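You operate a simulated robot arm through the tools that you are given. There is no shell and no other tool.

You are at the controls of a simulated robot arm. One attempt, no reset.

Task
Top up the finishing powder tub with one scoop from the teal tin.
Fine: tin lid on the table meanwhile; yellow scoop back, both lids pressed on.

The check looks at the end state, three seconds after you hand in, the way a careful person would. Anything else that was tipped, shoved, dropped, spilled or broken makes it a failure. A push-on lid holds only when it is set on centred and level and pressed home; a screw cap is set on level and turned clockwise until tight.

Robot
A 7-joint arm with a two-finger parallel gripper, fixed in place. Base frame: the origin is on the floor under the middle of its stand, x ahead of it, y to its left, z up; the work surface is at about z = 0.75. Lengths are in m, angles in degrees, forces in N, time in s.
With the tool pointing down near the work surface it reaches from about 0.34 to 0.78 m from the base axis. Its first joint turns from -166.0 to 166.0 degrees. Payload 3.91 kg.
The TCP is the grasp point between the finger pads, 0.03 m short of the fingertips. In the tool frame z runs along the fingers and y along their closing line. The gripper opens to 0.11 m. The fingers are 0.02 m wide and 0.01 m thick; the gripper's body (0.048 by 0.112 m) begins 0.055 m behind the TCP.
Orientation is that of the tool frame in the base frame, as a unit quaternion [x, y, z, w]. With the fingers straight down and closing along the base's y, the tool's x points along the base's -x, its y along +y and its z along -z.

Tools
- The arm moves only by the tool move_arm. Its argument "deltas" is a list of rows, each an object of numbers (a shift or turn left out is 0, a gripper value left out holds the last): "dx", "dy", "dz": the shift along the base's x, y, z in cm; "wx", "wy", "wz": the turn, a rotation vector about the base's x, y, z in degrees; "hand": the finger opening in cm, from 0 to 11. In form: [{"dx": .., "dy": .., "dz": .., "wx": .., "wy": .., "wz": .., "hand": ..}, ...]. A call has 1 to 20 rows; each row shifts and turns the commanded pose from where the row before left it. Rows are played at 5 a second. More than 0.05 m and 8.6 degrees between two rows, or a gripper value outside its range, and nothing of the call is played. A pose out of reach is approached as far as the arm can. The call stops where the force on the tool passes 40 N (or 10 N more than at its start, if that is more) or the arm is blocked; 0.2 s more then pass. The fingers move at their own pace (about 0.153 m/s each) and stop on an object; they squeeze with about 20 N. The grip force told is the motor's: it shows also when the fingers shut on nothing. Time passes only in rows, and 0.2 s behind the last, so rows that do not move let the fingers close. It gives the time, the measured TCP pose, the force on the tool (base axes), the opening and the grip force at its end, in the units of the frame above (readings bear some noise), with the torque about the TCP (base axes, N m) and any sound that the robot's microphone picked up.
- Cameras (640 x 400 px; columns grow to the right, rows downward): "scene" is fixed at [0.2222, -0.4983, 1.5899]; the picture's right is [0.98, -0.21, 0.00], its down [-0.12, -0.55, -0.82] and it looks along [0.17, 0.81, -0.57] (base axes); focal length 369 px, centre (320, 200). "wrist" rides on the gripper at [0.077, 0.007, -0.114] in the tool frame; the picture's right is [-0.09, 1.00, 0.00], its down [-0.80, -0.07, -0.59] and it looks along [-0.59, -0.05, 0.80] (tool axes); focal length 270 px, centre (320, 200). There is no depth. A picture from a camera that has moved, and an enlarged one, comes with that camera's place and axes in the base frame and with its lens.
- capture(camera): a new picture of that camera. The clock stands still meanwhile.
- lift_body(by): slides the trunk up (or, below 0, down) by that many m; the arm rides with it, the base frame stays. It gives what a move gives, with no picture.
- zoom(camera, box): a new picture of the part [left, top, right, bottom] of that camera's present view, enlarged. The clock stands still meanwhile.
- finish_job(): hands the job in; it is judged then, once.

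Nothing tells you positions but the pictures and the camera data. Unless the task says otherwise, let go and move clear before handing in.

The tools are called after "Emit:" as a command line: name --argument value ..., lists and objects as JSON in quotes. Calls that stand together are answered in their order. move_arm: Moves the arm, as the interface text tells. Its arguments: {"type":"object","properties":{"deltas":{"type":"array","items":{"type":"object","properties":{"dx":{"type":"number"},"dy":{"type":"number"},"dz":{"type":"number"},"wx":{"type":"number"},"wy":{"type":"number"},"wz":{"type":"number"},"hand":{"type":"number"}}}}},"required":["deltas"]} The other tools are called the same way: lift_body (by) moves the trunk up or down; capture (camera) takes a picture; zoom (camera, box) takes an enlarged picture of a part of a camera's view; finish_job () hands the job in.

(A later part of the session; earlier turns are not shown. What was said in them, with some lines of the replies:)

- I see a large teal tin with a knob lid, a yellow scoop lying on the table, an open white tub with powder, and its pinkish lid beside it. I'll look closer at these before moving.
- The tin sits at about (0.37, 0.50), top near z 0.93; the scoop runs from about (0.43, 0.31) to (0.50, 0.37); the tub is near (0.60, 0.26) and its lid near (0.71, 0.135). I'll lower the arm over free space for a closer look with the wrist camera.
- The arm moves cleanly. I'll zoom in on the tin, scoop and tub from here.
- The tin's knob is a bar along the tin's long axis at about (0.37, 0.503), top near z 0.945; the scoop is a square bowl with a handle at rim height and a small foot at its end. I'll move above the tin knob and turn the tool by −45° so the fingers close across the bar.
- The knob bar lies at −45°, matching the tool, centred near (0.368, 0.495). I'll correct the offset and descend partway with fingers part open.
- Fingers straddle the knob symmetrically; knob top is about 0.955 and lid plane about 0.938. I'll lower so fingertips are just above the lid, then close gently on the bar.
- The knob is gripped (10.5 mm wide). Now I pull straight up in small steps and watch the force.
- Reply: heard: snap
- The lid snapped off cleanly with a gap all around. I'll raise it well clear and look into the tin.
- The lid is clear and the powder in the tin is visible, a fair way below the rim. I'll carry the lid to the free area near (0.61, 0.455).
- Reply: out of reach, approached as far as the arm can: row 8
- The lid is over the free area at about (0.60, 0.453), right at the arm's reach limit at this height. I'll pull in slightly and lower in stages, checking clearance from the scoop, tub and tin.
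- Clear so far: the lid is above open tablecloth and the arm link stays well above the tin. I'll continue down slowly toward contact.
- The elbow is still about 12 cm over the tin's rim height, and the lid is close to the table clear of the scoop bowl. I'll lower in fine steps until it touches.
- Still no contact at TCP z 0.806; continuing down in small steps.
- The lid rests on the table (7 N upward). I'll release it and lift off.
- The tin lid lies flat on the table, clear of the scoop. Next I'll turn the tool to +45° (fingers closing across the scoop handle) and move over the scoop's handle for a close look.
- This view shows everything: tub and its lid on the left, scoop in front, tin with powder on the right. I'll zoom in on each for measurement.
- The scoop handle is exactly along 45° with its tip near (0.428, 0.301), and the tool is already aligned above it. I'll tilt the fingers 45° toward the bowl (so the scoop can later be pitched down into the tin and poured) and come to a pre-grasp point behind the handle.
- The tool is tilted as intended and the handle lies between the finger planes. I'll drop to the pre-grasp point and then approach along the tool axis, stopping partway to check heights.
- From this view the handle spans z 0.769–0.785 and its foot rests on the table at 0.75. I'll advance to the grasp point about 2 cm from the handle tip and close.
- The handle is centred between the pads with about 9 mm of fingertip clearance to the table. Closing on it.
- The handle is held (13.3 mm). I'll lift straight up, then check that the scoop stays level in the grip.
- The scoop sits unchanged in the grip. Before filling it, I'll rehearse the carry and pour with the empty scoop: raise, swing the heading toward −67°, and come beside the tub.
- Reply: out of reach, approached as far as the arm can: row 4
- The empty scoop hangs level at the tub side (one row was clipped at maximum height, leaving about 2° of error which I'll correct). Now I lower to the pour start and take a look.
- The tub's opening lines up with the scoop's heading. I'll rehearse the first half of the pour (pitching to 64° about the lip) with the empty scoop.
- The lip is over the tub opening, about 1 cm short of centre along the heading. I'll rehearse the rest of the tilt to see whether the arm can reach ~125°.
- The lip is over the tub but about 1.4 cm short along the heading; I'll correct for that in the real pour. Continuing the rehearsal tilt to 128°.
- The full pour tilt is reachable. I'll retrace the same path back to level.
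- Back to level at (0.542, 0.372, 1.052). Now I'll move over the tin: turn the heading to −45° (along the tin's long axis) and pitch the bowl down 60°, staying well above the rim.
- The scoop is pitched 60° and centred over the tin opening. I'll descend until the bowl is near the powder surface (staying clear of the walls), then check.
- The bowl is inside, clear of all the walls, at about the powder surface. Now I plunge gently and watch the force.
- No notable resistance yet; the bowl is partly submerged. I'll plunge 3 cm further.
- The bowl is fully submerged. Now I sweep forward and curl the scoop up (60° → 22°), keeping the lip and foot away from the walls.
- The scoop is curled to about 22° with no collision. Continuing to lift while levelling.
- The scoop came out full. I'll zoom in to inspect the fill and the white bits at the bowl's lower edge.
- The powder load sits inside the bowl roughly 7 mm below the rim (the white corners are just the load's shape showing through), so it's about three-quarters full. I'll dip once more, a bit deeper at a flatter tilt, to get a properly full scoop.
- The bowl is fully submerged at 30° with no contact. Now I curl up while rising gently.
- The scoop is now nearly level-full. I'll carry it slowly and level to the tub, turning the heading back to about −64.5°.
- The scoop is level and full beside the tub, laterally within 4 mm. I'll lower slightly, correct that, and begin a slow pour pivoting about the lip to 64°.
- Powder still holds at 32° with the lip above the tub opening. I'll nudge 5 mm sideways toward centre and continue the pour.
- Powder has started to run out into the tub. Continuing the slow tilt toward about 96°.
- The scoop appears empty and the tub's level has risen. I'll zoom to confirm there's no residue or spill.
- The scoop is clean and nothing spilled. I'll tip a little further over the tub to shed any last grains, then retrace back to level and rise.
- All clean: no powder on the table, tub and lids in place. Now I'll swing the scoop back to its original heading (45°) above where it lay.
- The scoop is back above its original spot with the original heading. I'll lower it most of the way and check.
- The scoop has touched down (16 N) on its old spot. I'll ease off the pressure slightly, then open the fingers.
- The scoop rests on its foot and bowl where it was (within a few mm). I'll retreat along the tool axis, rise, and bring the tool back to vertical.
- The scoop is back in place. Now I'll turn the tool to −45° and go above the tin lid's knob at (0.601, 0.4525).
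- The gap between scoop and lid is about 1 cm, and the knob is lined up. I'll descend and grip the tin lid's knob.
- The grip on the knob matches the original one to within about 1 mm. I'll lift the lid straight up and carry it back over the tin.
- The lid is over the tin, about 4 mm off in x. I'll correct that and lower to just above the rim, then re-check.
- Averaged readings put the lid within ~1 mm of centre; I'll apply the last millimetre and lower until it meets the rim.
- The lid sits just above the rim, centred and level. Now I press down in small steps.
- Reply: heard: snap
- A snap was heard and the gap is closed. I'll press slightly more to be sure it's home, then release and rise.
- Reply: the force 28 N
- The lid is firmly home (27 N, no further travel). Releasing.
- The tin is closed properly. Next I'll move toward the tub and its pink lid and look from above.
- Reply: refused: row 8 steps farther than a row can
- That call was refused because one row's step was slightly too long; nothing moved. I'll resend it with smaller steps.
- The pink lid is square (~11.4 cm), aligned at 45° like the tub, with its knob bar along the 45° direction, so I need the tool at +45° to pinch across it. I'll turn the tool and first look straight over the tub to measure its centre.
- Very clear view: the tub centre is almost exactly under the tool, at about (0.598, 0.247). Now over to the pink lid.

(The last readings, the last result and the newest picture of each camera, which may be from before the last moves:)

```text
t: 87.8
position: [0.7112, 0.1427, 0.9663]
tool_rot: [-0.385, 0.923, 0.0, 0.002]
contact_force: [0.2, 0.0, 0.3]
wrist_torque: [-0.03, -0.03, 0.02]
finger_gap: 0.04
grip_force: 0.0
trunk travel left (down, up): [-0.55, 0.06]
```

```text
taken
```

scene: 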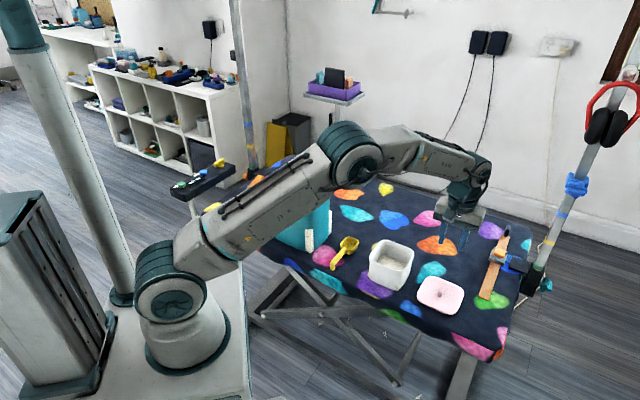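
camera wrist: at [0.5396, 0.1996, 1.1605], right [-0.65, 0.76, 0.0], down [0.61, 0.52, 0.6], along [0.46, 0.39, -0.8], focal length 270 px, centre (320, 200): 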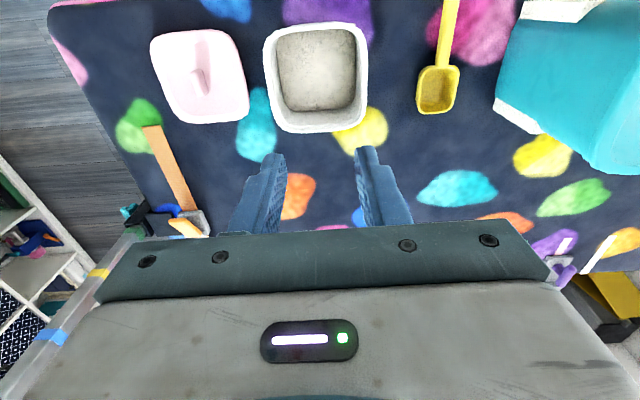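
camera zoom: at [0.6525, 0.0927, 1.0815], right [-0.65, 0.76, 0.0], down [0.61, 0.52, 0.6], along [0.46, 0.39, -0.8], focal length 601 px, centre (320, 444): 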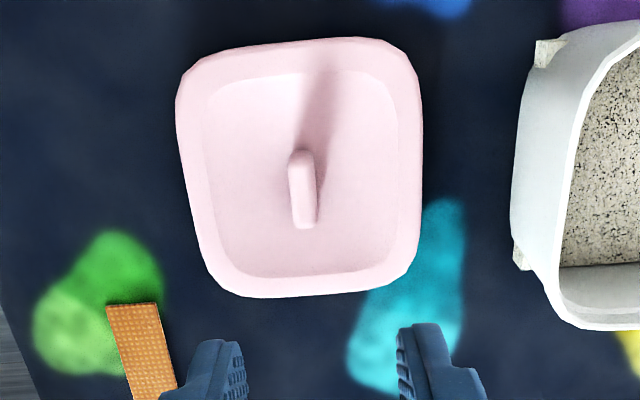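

The knob is about 1 cm off in −y from the tool axis and well aligned in angle. I'll correct and descend partway.

Emit:
move_arm --deltas '[{"dy": -1.0}, {"dz": -4}, {"dz": -4}, {"dz": -4}, {}]'

Emit:
zoom --camera "wrist" --box '[200, 0, 440, 240]'

Emit:
zoom --camera "scene" --box '[390, 250, 490, 330]'

```text
t: 89.0
position: [0.7101, 0.133, 0.8462]
tool_rot: [-0.386, 0.923, 0.0, 0.002]
contact_force: [-0.1, 0.0, -0.1]
wrist_torque: [0.01, 0.02, -0.01]
finger_gap: 0.0399
grip_force: 0.1
trunk travel left (down, up): [-0.55, 0.06]
```

```text
1.67 times, centred on (320, 120) of wrist
camera zoom: at [0.6508, 0.0819, 0.9607], right [-0.65, 0.76, 0.0], down [0.61, 0.52, 0.6], along [0.46, 0.39, -0.8], focal length 450 px, centre (320, 333)
```

zoom: 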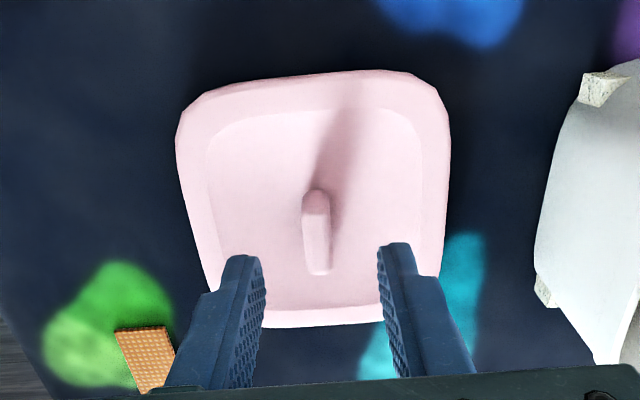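

```text
5.00 times, centred on (440, 290) of scene
camera zoom: at [0.2222, -0.4983, 1.5899], right [0.98, -0.21, 0.0], down [-0.12, -0.55, -0.82], along [0.17, 0.81, -0.57], focal length 1843 px, centre (-280, -250)
```

zoom: 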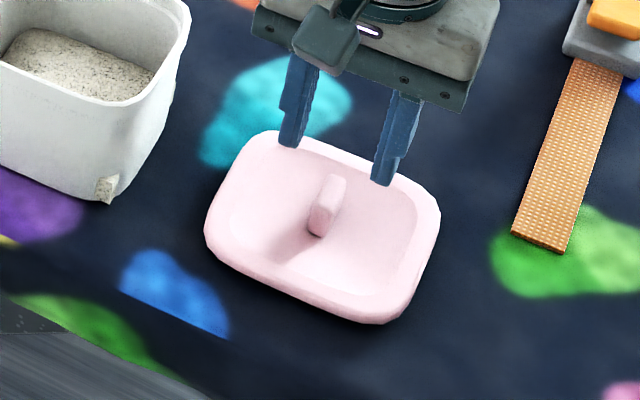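

Emit:
move_arm --deltas '[{"dz": -1.5}, {"dz": -1.5}, {}]'

Emit:
zoom --camera "wrist" --box '[200, 0, 440, 240]'

Emit:
zoom --camera "scene" --box '[390, 250, 490, 330]'

```text
t: 89.8
position: [0.7103, 0.1323, 0.8171]
tool_rot: [-0.385, 0.923, 0.0, 0.002]
contact_force: [0.1, 0.5, -0.6]
wrist_torque: [-0.03, -0.02, 0.01]
finger_gap: 0.04
grip_force: 0.1
trunk travel left (down, up): [-0.55, 0.06]
```

```text
1.67 times, centred on (320, 120) of wrist
camera zoom: at [0.6513, 0.0831, 0.9311], right [-0.65, 0.76, 0.0], down [0.61, 0.52, 0.6], along [0.46, 0.39, -0.8], focal length 450 px, centre (320, 333)
```

zoom: 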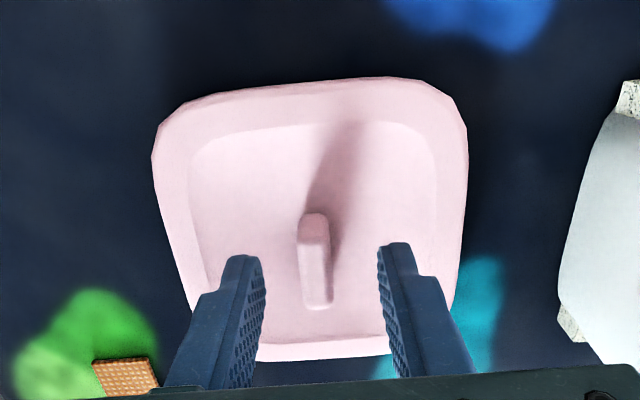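

```text
5.00 times, centred on (440, 290) of scene
camera zoom: at [0.2222, -0.4983, 1.5899], right [0.98, -0.21, 0.0], down [-0.12, -0.55, -0.82], along [0.17, 0.81, -0.57], focal length 1843 px, centre (-280, -250)
```

zoom: 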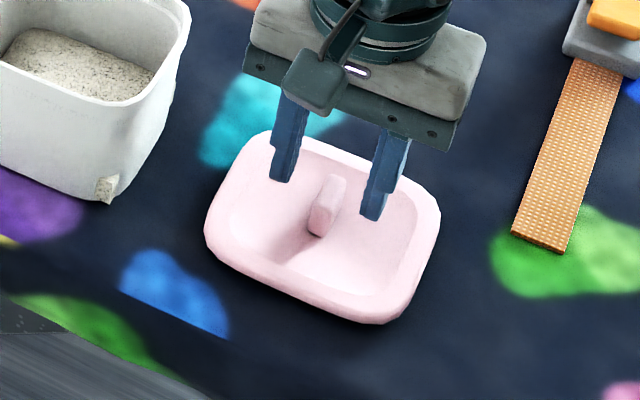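

The fingers straddle the pink lid's knob. I'll go down 9 mm more and close.

Emit:
move_arm --deltas '[{"dz": -0.5}, {"dz": -0.4}, {"hand": 2}, {"hand": 0}, {}, {}]'

Emit:
zoom --camera "wrist" --box '[200, 0, 440, 240]'

Emit:
zoom --camera "scene" --box '[390, 250, 490, 330]'

```text
t: 91.2
position: [0.7105, 0.1319, 0.8082]
tool_rot: [-0.385, 0.923, -0.001, 0.002]
contact_force: [0.2, 0.1, 1.8]
wrist_torque: [0.01, -0.01, -0.04]
finger_gap: 0.0107
grip_force: 20.2
trunk travel left (down, up): [-0.55, 0.06]
```

```text
1.67 times, centred on (320, 120) of wrist
camera zoom: at [0.6516, 0.0822, 0.9221], right [-0.65, 0.76, 0.0], down [0.61, 0.52, 0.6], along [0.46, 0.39, -0.8], focal length 450 px, centre (320, 333)
```

zoom: 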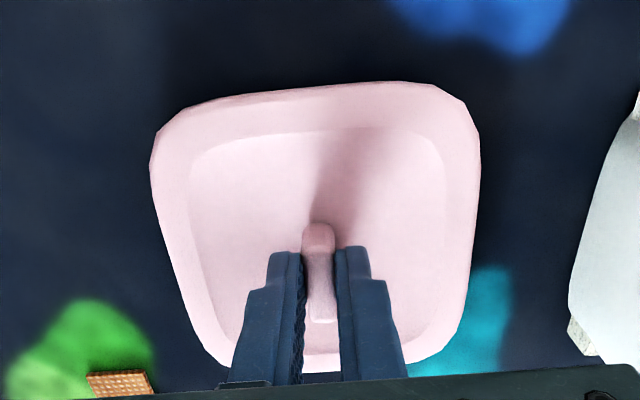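

```text
5.00 times, centred on (440, 290) of scene
camera zoom: at [0.2222, -0.4983, 1.5899], right [0.98, -0.21, 0.0], down [-0.12, -0.55, -0.82], along [0.17, 0.81, -0.57], focal length 1843 px, centre (-280, -250)
```

zoom: 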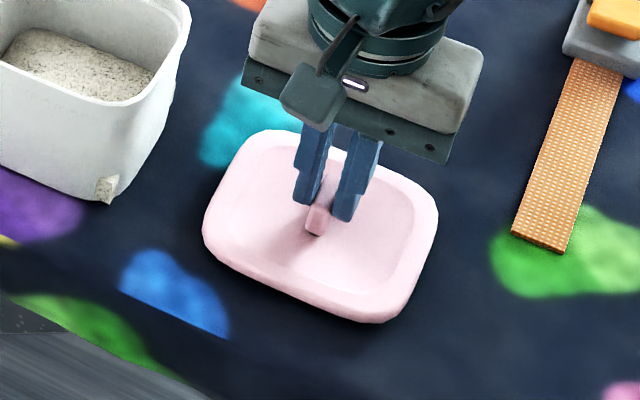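

The pink lid is gripped and aligned with the tool. I'll lift it straight up, then carry it over the tub.

Emit:
move_arm --deltas '[{"dz": 1}, {"dz": 2.5}, {"dz": 4}, {"dz": 4}, {"dz": 3.5}, {"dx": -1.6, "dy": 1.6}, {"dx": -2.4, "dy": 2.45}, {"dx": -2.4, "dy": 2.45}, {"dx": -2.4, "dy": 2.45}, {"dx": -2.4, "dy": 2.45}, {}]'

Emit:
capture --camera "wrist"

Emit:
zoom --camera "scene" --box '[335, 190, 455, 300]'

```text
t: 93.6
position: [0.5964, 0.2465, 0.9565]
tool_rot: [-0.384, 0.923, 0.0, 0.001]
contact_force: [-0.2, -0.1, -1.0]
wrist_torque: [0.0, 0.0, -0.02]
finger_gap: 0.0107
grip_force: 19.5
trunk travel left (down, up): [-0.55, 0.06]
```

```text
taken
camera wrist: at [0.5375, 0.1972, 1.071], right [-0.65, 0.76, 0.0], down [0.61, 0.52, 0.6], along [0.46, 0.38, -0.8], focal length 270 px, centre (320, 200)
```

wrist: 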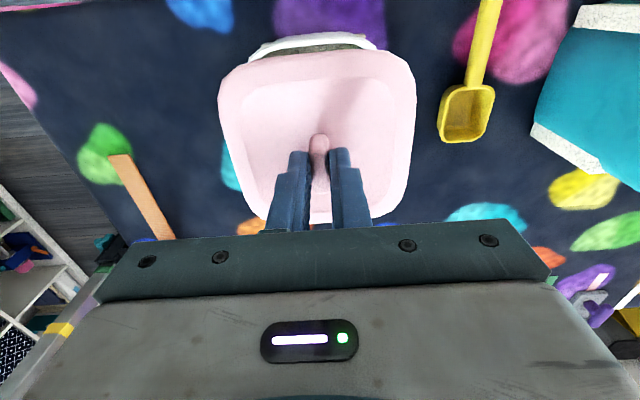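

```text
3.64 times, centred on (395, 245) of scene
camera zoom: at [0.2222, -0.4983, 1.5899], right [0.98, -0.21, 0.0], down [-0.12, -0.55, -0.82], along [0.17, 0.81, -0.57], focal length 1340 px, centre (47, 36)
```

zoom: 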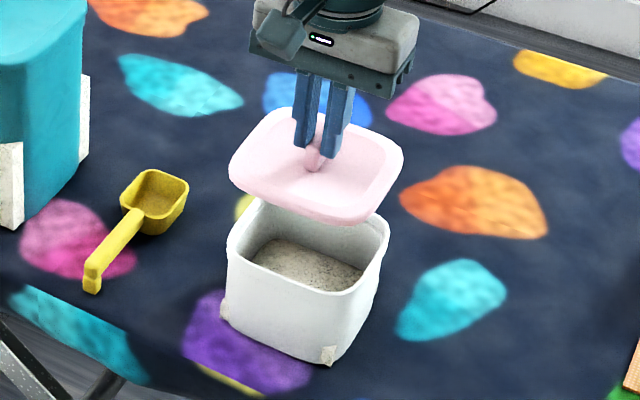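

Emit:
move_arm --deltas '[{"dx": 0.15, "dy": -0.06, "dz": -2}, {"dz": -2}, {"dz": -1}, {}]'

Emit:
zoom --camera "scene" --box '[355, 215, 435, 295]'

Emit:
zoom --camera "wrist" --box '[200, 0, 440, 240]'

Emit:
move_arm --deltas '[{}]'

Emit:
move_arm --deltas '[{}]'

```text
t: 94.6
position: [0.5987, 0.2461, 0.9079]
tool_rot: [-0.385, 0.923, 0.0, 0.001]
contact_force: [-0.1, 0.1, -0.3]
wrist_torque: [0.02, 0.0, 0.01]
finger_gap: 0.0108
grip_force: 20.7
trunk travel left (down, up): [-0.55, 0.06]
```

```text
5.00 times, centred on (395, 255) of scene
camera zoom: at [0.2222, -0.4983, 1.5899], right [0.98, -0.21, 0.0], down [-0.12, -0.55, -0.82], along [0.17, 0.81, -0.57], focal length 1843 px, centre (-55, -75)
```

zoom: 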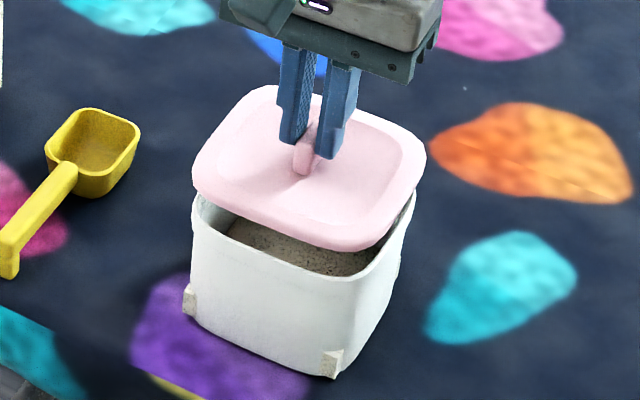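

```text
1.67 times, centred on (320, 120) of wrist
camera zoom: at [0.5398, 0.1966, 1.022], right [-0.65, 0.76, 0.0], down [0.61, 0.52, 0.6], along [0.46, 0.39, -0.8], focal length 450 px, centre (320, 333)
```

zoom: 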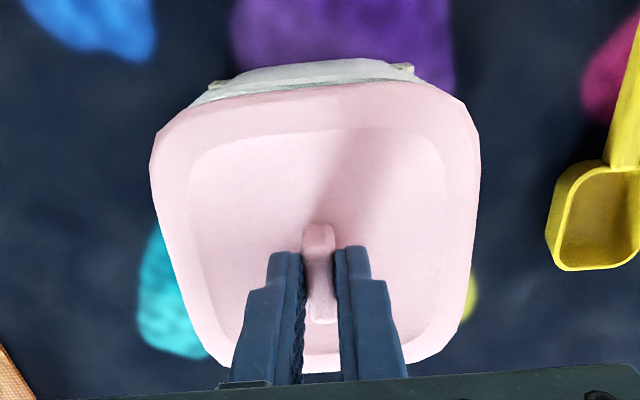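

```text
t: 95.0
position: [0.5986, 0.2462, 0.9078]
tool_rot: [-0.384, 0.923, 0.001, 0.002]
contact_force: [-0.5, 0.0, -0.9]
wrist_torque: [0.0, 0.02, 0.01]
finger_gap: 0.0108
grip_force: 20.1
trunk travel left (down, up): [-0.55, 0.06]
```

```text
t: 95.4
position: [0.5979, 0.2465, 0.9079]
tool_rot: [-0.385, 0.923, 0.0, 0.002]
contact_force: [-0.1, -0.4, -1.3]
wrist_torque: [0.02, 0.01, 0.01]
finger_gap: 0.011
grip_force: 20.1
trunk travel left (down, up): [-0.55, 0.06]
```

Position averages (0.5984, 0.2463), on target. Lowering close to the rim for a final alignment check.

Emit:
move_arm --deltas '[{"dz": -1.2}, {"dz": -0.6}, {}]'

Emit:
zoom --camera "scene" --box '[355, 215, 435, 295]'

Emit:
zoom --camera "wrist" --box '[200, 0, 440, 240]'

```text
t: 96.2
position: [0.5996, 0.2455, 0.8905]
tool_rot: [-0.385, 0.923, 0.0, 0.002]
contact_force: [0.0, 0.4, 0.2]
wrist_torque: [-0.04, -0.02, 0.04]
finger_gap: 0.0106
grip_force: 19.8
trunk travel left (down, up): [-0.55, 0.06]
```

```text
5.00 times, centred on (395, 255) of scene
camera zoom: at [0.2222, -0.4983, 1.5899], right [0.98, -0.21, 0.0], down [-0.12, -0.55, -0.82], along [0.17, 0.81, -0.57], focal length 1843 px, centre (-55, -75)
```

zoom: 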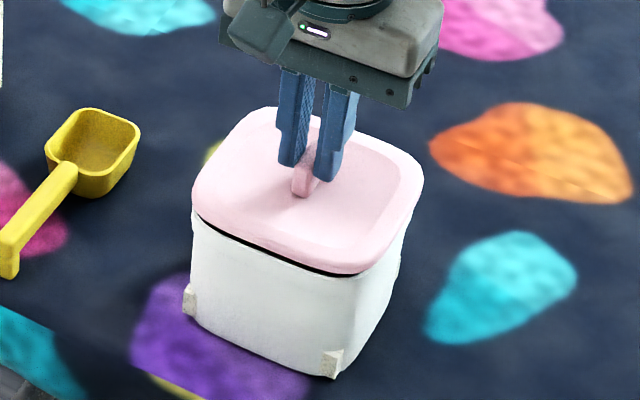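

```text
1.67 times, centred on (320, 120) of wrist
camera zoom: at [0.5408, 0.196, 1.005], right [-0.65, 0.76, 0.0], down [0.61, 0.52, 0.6], along [0.46, 0.39, -0.8], focal length 450 px, centre (320, 333)
```

zoom: 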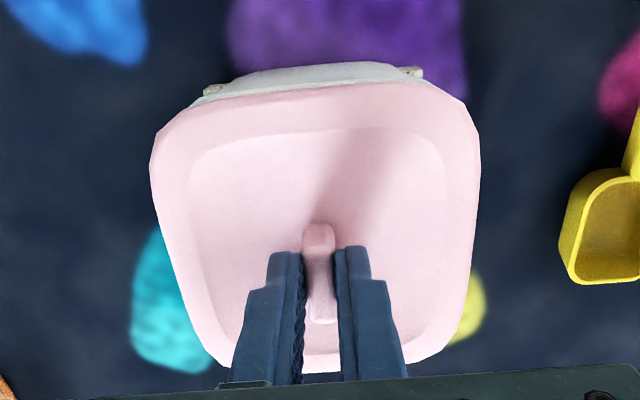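

Emit:
zoom --camera "scene" --box '[370, 230, 430, 280]'

Emit:
move_arm --deltas '[{}]'

```text
8.00 times, centred on (400, 255) of scene
camera zoom: at [0.2222, -0.4983, 1.5899], right [0.98, -0.21, 0.0], down [-0.12, -0.55, -0.82], along [0.17, 0.81, -0.57], focal length 2949 px, centre (-320, -240)
```

zoom: 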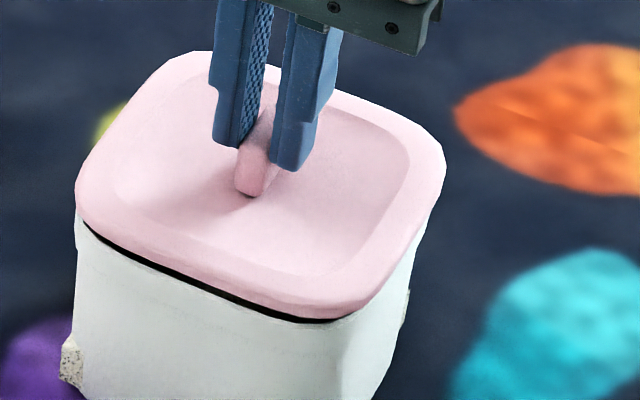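

```text
t: 96.6
position: [0.5989, 0.2451, 0.8906]
tool_rot: [-0.385, 0.923, 0.0, 0.002]
contact_force: [-1.0, -1.0, -0.1]
wrist_torque: [0.0, -0.01, 0.0]
finger_gap: 0.0106
grip_force: 19.5
trunk travel left (down, up): [-0.55, 0.06]
```

The lid is level, just above the rim, about 1 mm too far right. I'll nudge it and press down in small steps.

Emit:
move_arm --deltas '[{"dx": -0.1, "dy": 0.06}, {"dz": -0.4}, {}]'

Emit:
zoom --camera "scene" --box '[370, 230, 430, 280]'

```text
t: 97.4
position: [0.5979, 0.2478, 0.8861]
tool_rot: [-0.386, 0.923, 0.0, 0.002]
contact_force: [0.2, -0.1, 0.2]
wrist_torque: [0.01, 0.01, 0.0]
finger_gap: 0.0109
grip_force: 20.0
trunk travel left (down, up): [-0.55, 0.06]
```

```text
8.00 times, centred on (400, 255) of scene
camera zoom: at [0.2222, -0.4983, 1.5899], right [0.98, -0.21, 0.0], down [-0.12, -0.55, -0.82], along [0.17, 0.81, -0.57], focal length 2949 px, centre (-320, -240)
```

zoom: 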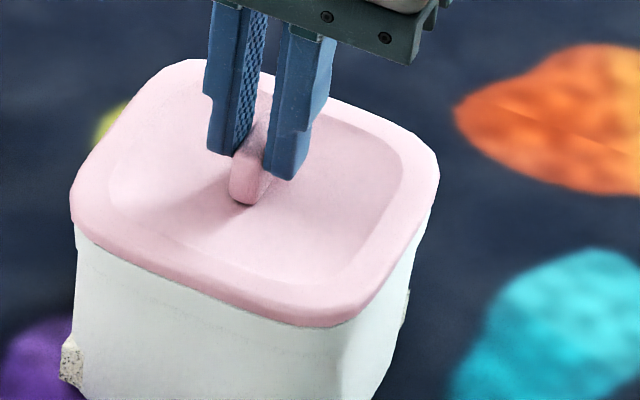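

Emit:
move_arm --deltas '[{}]'

Emit:
move_arm --deltas '[{}]'

Emit:
zoom --camera "wrist" --box '[200, 0, 440, 240]'

```text
t: 97.8
position: [0.5993, 0.2473, 0.886]
tool_rot: [-0.385, 0.923, 0.0, 0.001]
contact_force: [-0.5, 0.2, -0.9]
wrist_torque: [0.0, -0.01, 0.04]
finger_gap: 0.0108
grip_force: 20.1
trunk travel left (down, up): [-0.55, 0.06]
```

```text
t: 98.2
position: [0.598, 0.2475, 0.8853]
tool_rot: [-0.385, 0.923, 0.0, 0.002]
contact_force: [0.1, -0.4, 0.3]
wrist_torque: [-0.01, -0.02, -0.03]
finger_gap: 0.0108
grip_force: 19.6
trunk travel left (down, up): [-0.55, 0.06]
```

```text
1.67 times, centred on (320, 120) of wrist
camera zoom: at [0.5396, 0.1971, 1.0001], right [-0.65, 0.76, 0.0], down [0.61, 0.52, 0.6], along [0.46, 0.39, -0.8], focal length 450 px, centre (320, 333)
```

zoom: 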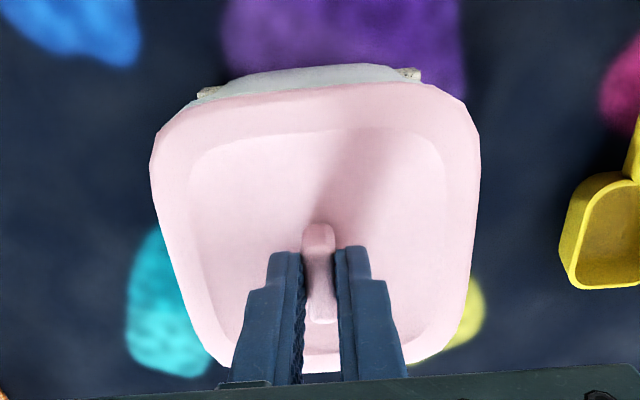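

Averaged readings say I'm ~1.3 mm high in y. I'll correct and press down.

Emit:
move_arm --deltas '[{"dx": 0.03, "dy": -0.12}, {"dz": -0.3}, {"dz": -0.3}, {}]'

Emit:
zoom --camera "scene" --box '[370, 230, 430, 280]'

```text
t: 99.2
position: [0.5996, 0.2463, 0.883]
tool_rot: [-0.384, 0.923, -0.001, 0.005]
contact_force: [-2.3, -3.2, 27.6]
wrist_torque: [-0.04, 0.04, 0.01]
finger_gap: 0.0108
grip_force: 19.7
trunk travel left (down, up): [-0.55, 0.06]
heard: snap
```

```text
8.00 times, centred on (400, 255) of scene
camera zoom: at [0.2222, -0.4983, 1.5899], right [0.98, -0.21, 0.0], down [-0.12, -0.55, -0.82], along [0.17, 0.81, -0.57], focal length 2949 px, centre (-320, -240)
```

zoom: 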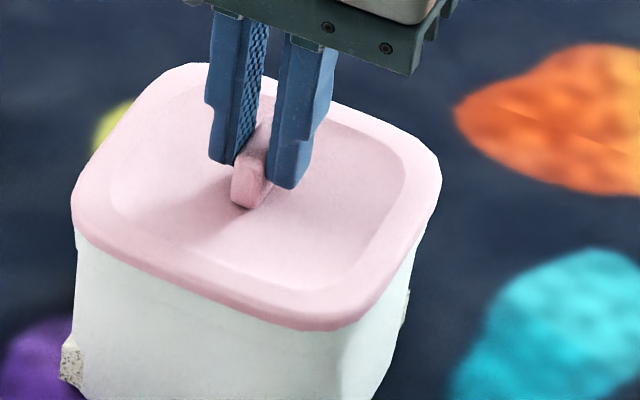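

Snap heard with 28 N of press. A touch more pressure for certainty, then release.

Emit:
move_arm --deltas '[{"dz": -0.1}, {}]'

Emit:
move_arm --deltas '[{"dz": 0.4}, {"hand": 2}, {"hand": 4}, {}, {"dz": 2}, {"dz": 4}, {"dz": 4}]'

Emit:
zoom --camera "scene" --box '[370, 230, 430, 280]'

Emit:
capture --camera "wrist"

```text
t: 99.8
position: [0.5985, 0.245, 0.8812]
tool_rot: [-0.385, 0.923, 0.001, 0.003]
contact_force: [0.8, -0.7, 26.5]
wrist_torque: [0.0, -0.05, 0.01]
finger_gap: 0.0108
grip_force: 19.9
trunk travel left (down, up): [-0.55, 0.06]
```

```text
t: 101.4
position: [0.5985, 0.2447, 0.9835]
tool_rot: [-0.385, 0.923, 0.001, 0.002]
contact_force: [-0.1, 0.5, -0.3]
wrist_torque: [-0.01, 0.03, 0.01]
finger_gap: 0.0398
grip_force: 0.0
trunk travel left (down, up): [-0.55, 0.06]
```

```text
8.00 times, centred on (400, 255) of scene
camera zoom: at [0.2222, -0.4983, 1.5899], right [0.98, -0.21, 0.0], down [-0.12, -0.55, -0.82], along [0.17, 0.81, -0.57], focal length 2949 px, centre (-320, -240)
```

zoom: 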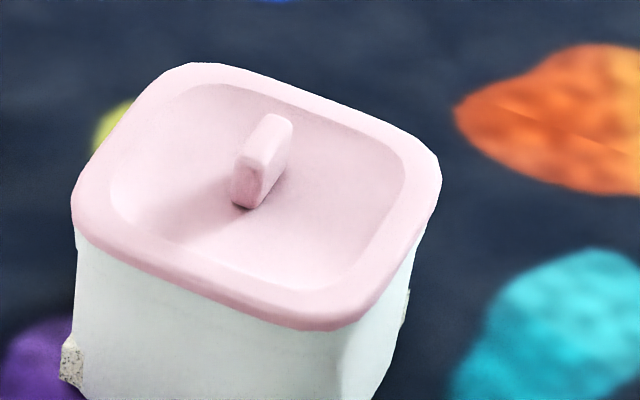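

```text
taken
camera wrist: at [0.5398, 0.1943, 1.0983], right [-0.65, 0.76, 0.0], down [0.61, 0.52, 0.6], along [0.46, 0.39, -0.8], focal length 270 px, centre (320, 200)
```

wrist: 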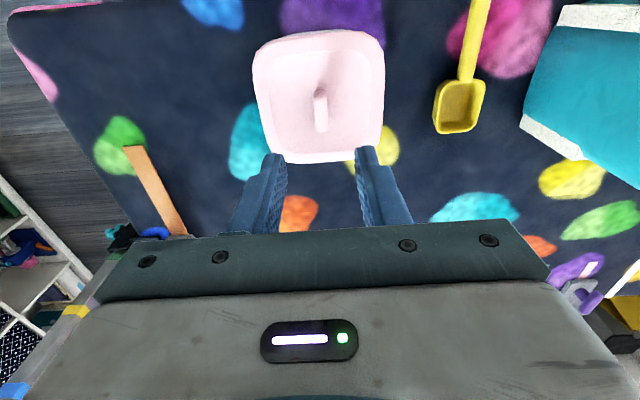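

Both lids are on: the pink lid sits level with no gap. I'll raise the arm clear and inspect the whole scene.

Emit:
move_arm --deltas '[{"dz": 4}, {"dx": -2, "dy": 0.5, "dz": 4}, {"dx": -3, "dy": 1, "dz": 3}, {"dx": -4, "dy": 1}, {"dx": -4, "dy": 1}, {"dx": -4, "dy": 0.5}]'

Emit:
capture --camera "scene"

Emit:
zoom --camera "scene" --box '[250, 160, 470, 320]'

Emit:
capture --camera "wrist"

```text
t: 102.8
position: [0.4261, 0.286, 1.0949]
tool_rot: [-0.385, 0.923, 0.0, 0.002]
contact_force: [-1.2, 0.6, 0.2]
wrist_torque: [-0.02, 0.01, -0.02]
finger_gap: 0.0401
grip_force: 0.2
trunk travel left (down, up): [-0.55, 0.06]
```

```text
taken
```

scene: 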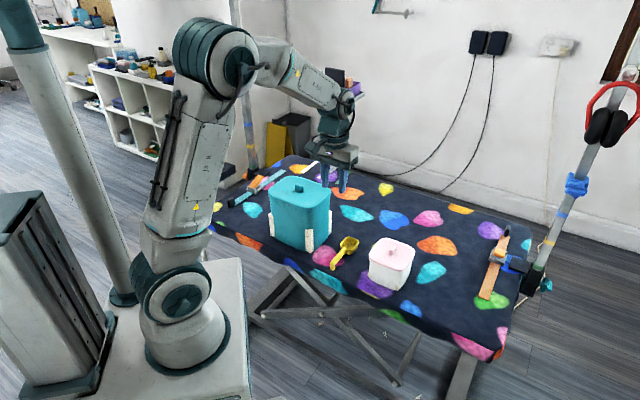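

```text
2.50 times, centred on (360, 240) of scene
camera zoom: at [0.2222, -0.4983, 1.5899], right [0.98, -0.21, 0.0], down [-0.12, -0.55, -0.82], along [0.17, 0.81, -0.57], focal length 922 px, centre (220, 100)
```

zoom: 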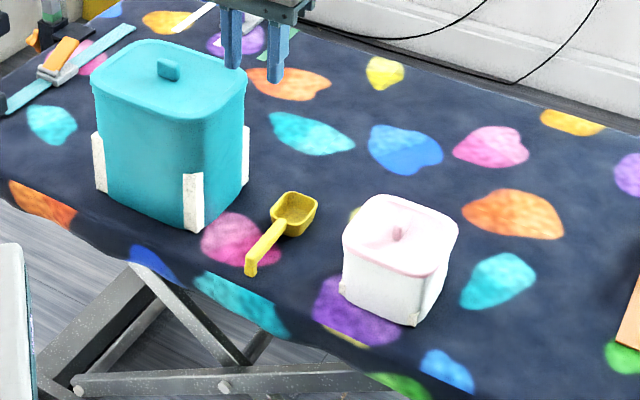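

```text
taken
camera wrist: at [0.3678, 0.2362, 1.2086], right [-0.65, 0.76, 0.0], down [0.61, 0.52, 0.6], along [0.46, 0.39, -0.8], focal length 270 px, centre (320, 200)
```

wrist: 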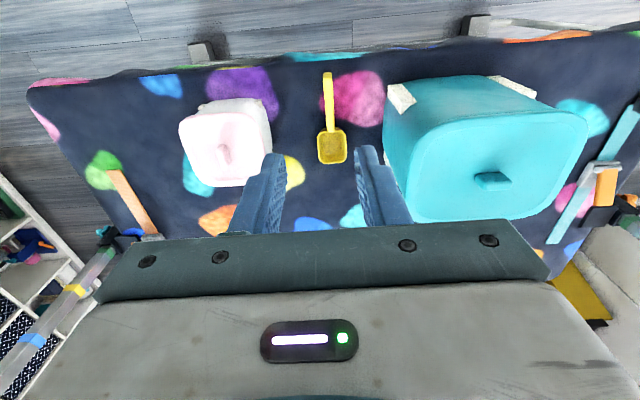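

Everything is in place: tin closed, scoop back, tub closed, no powder on the table. One last close check of both lids before handing in.

Emit:
zoom --camera "scene" --box '[355, 225, 425, 300]'

Emit:
zoom --camera "scene" --box '[255, 165, 345, 260]'

Emit:
zoom --camera "wrist" --box '[160, 60, 300, 200]'

```text
5.33 times, centred on (390, 262) of scene
camera zoom: at [0.2222, -0.4983, 1.5899], right [0.98, -0.21, 0.0], down [-0.12, -0.55, -0.82], along [0.17, 0.81, -0.57], focal length 1966 px, centre (-53, -133)
```

zoom: 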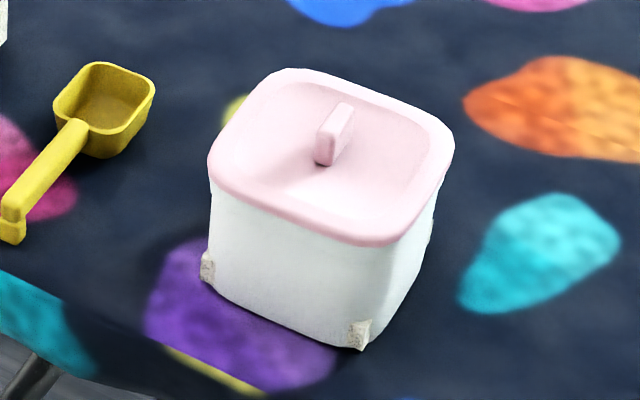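

```text
4.21 times, centred on (300, 212) of scene
camera zoom: at [0.2222, -0.4983, 1.5899], right [0.98, -0.21, 0.0], down [-0.12, -0.55, -0.82], along [0.17, 0.81, -0.57], focal length 1552 px, centre (404, 147)
```

zoom: 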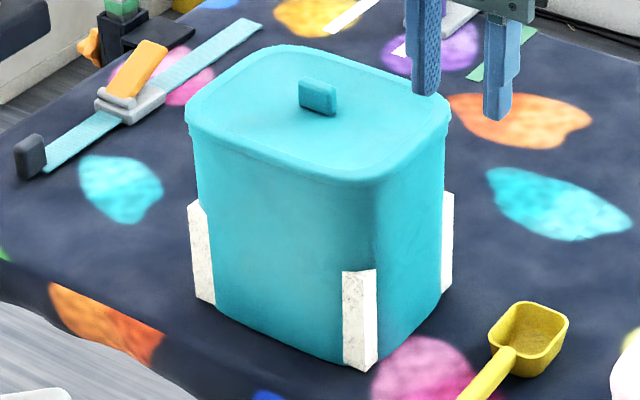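

```text
2.86 times, centred on (230, 130) of wrist
camera zoom: at [0.3678, 0.2362, 1.2086], right [-0.65, 0.76, 0.0], down [0.61, 0.52, 0.6], along [0.46, 0.39, -0.8], focal length 772 px, centre (577, 400)
```

zoom: 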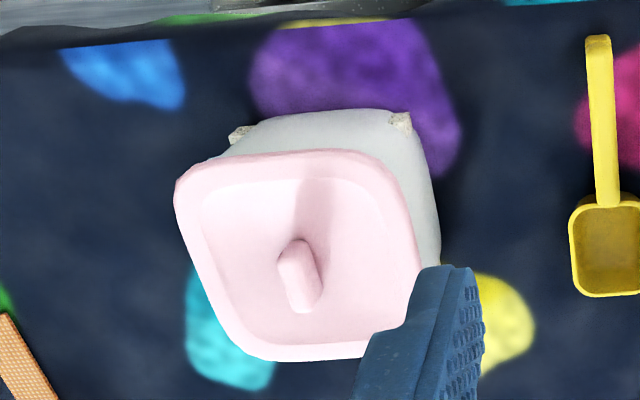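

Both lids are centred, level and pressed home, and the scoop lies where it was. The table is clean and the gripper is clear and empty, so I'm handing in.

Emit:
finish_job

```text
The job is handed in.
```

The finishing powder tub has one scoop from the teal tin in it, and I've handed the job in; no verdict has come back yet.

- **Powder:** The first dip came out about three-quarters full, so I dipped again and carried a nearly level-full scoop. It emptied completely into the tub, and I saw no powder on the table.
- **Scoop:** It is back on the table within about half a centimetre of where it lay, pointing the same way.
- **Lids:** Both snapped on and then took about 27 N of further pressing. Both look level and centred, with no visible gap. The tin lid sat on the table in between.

Nothing else was touched or moved, and the gripper is empty and clear of everything.
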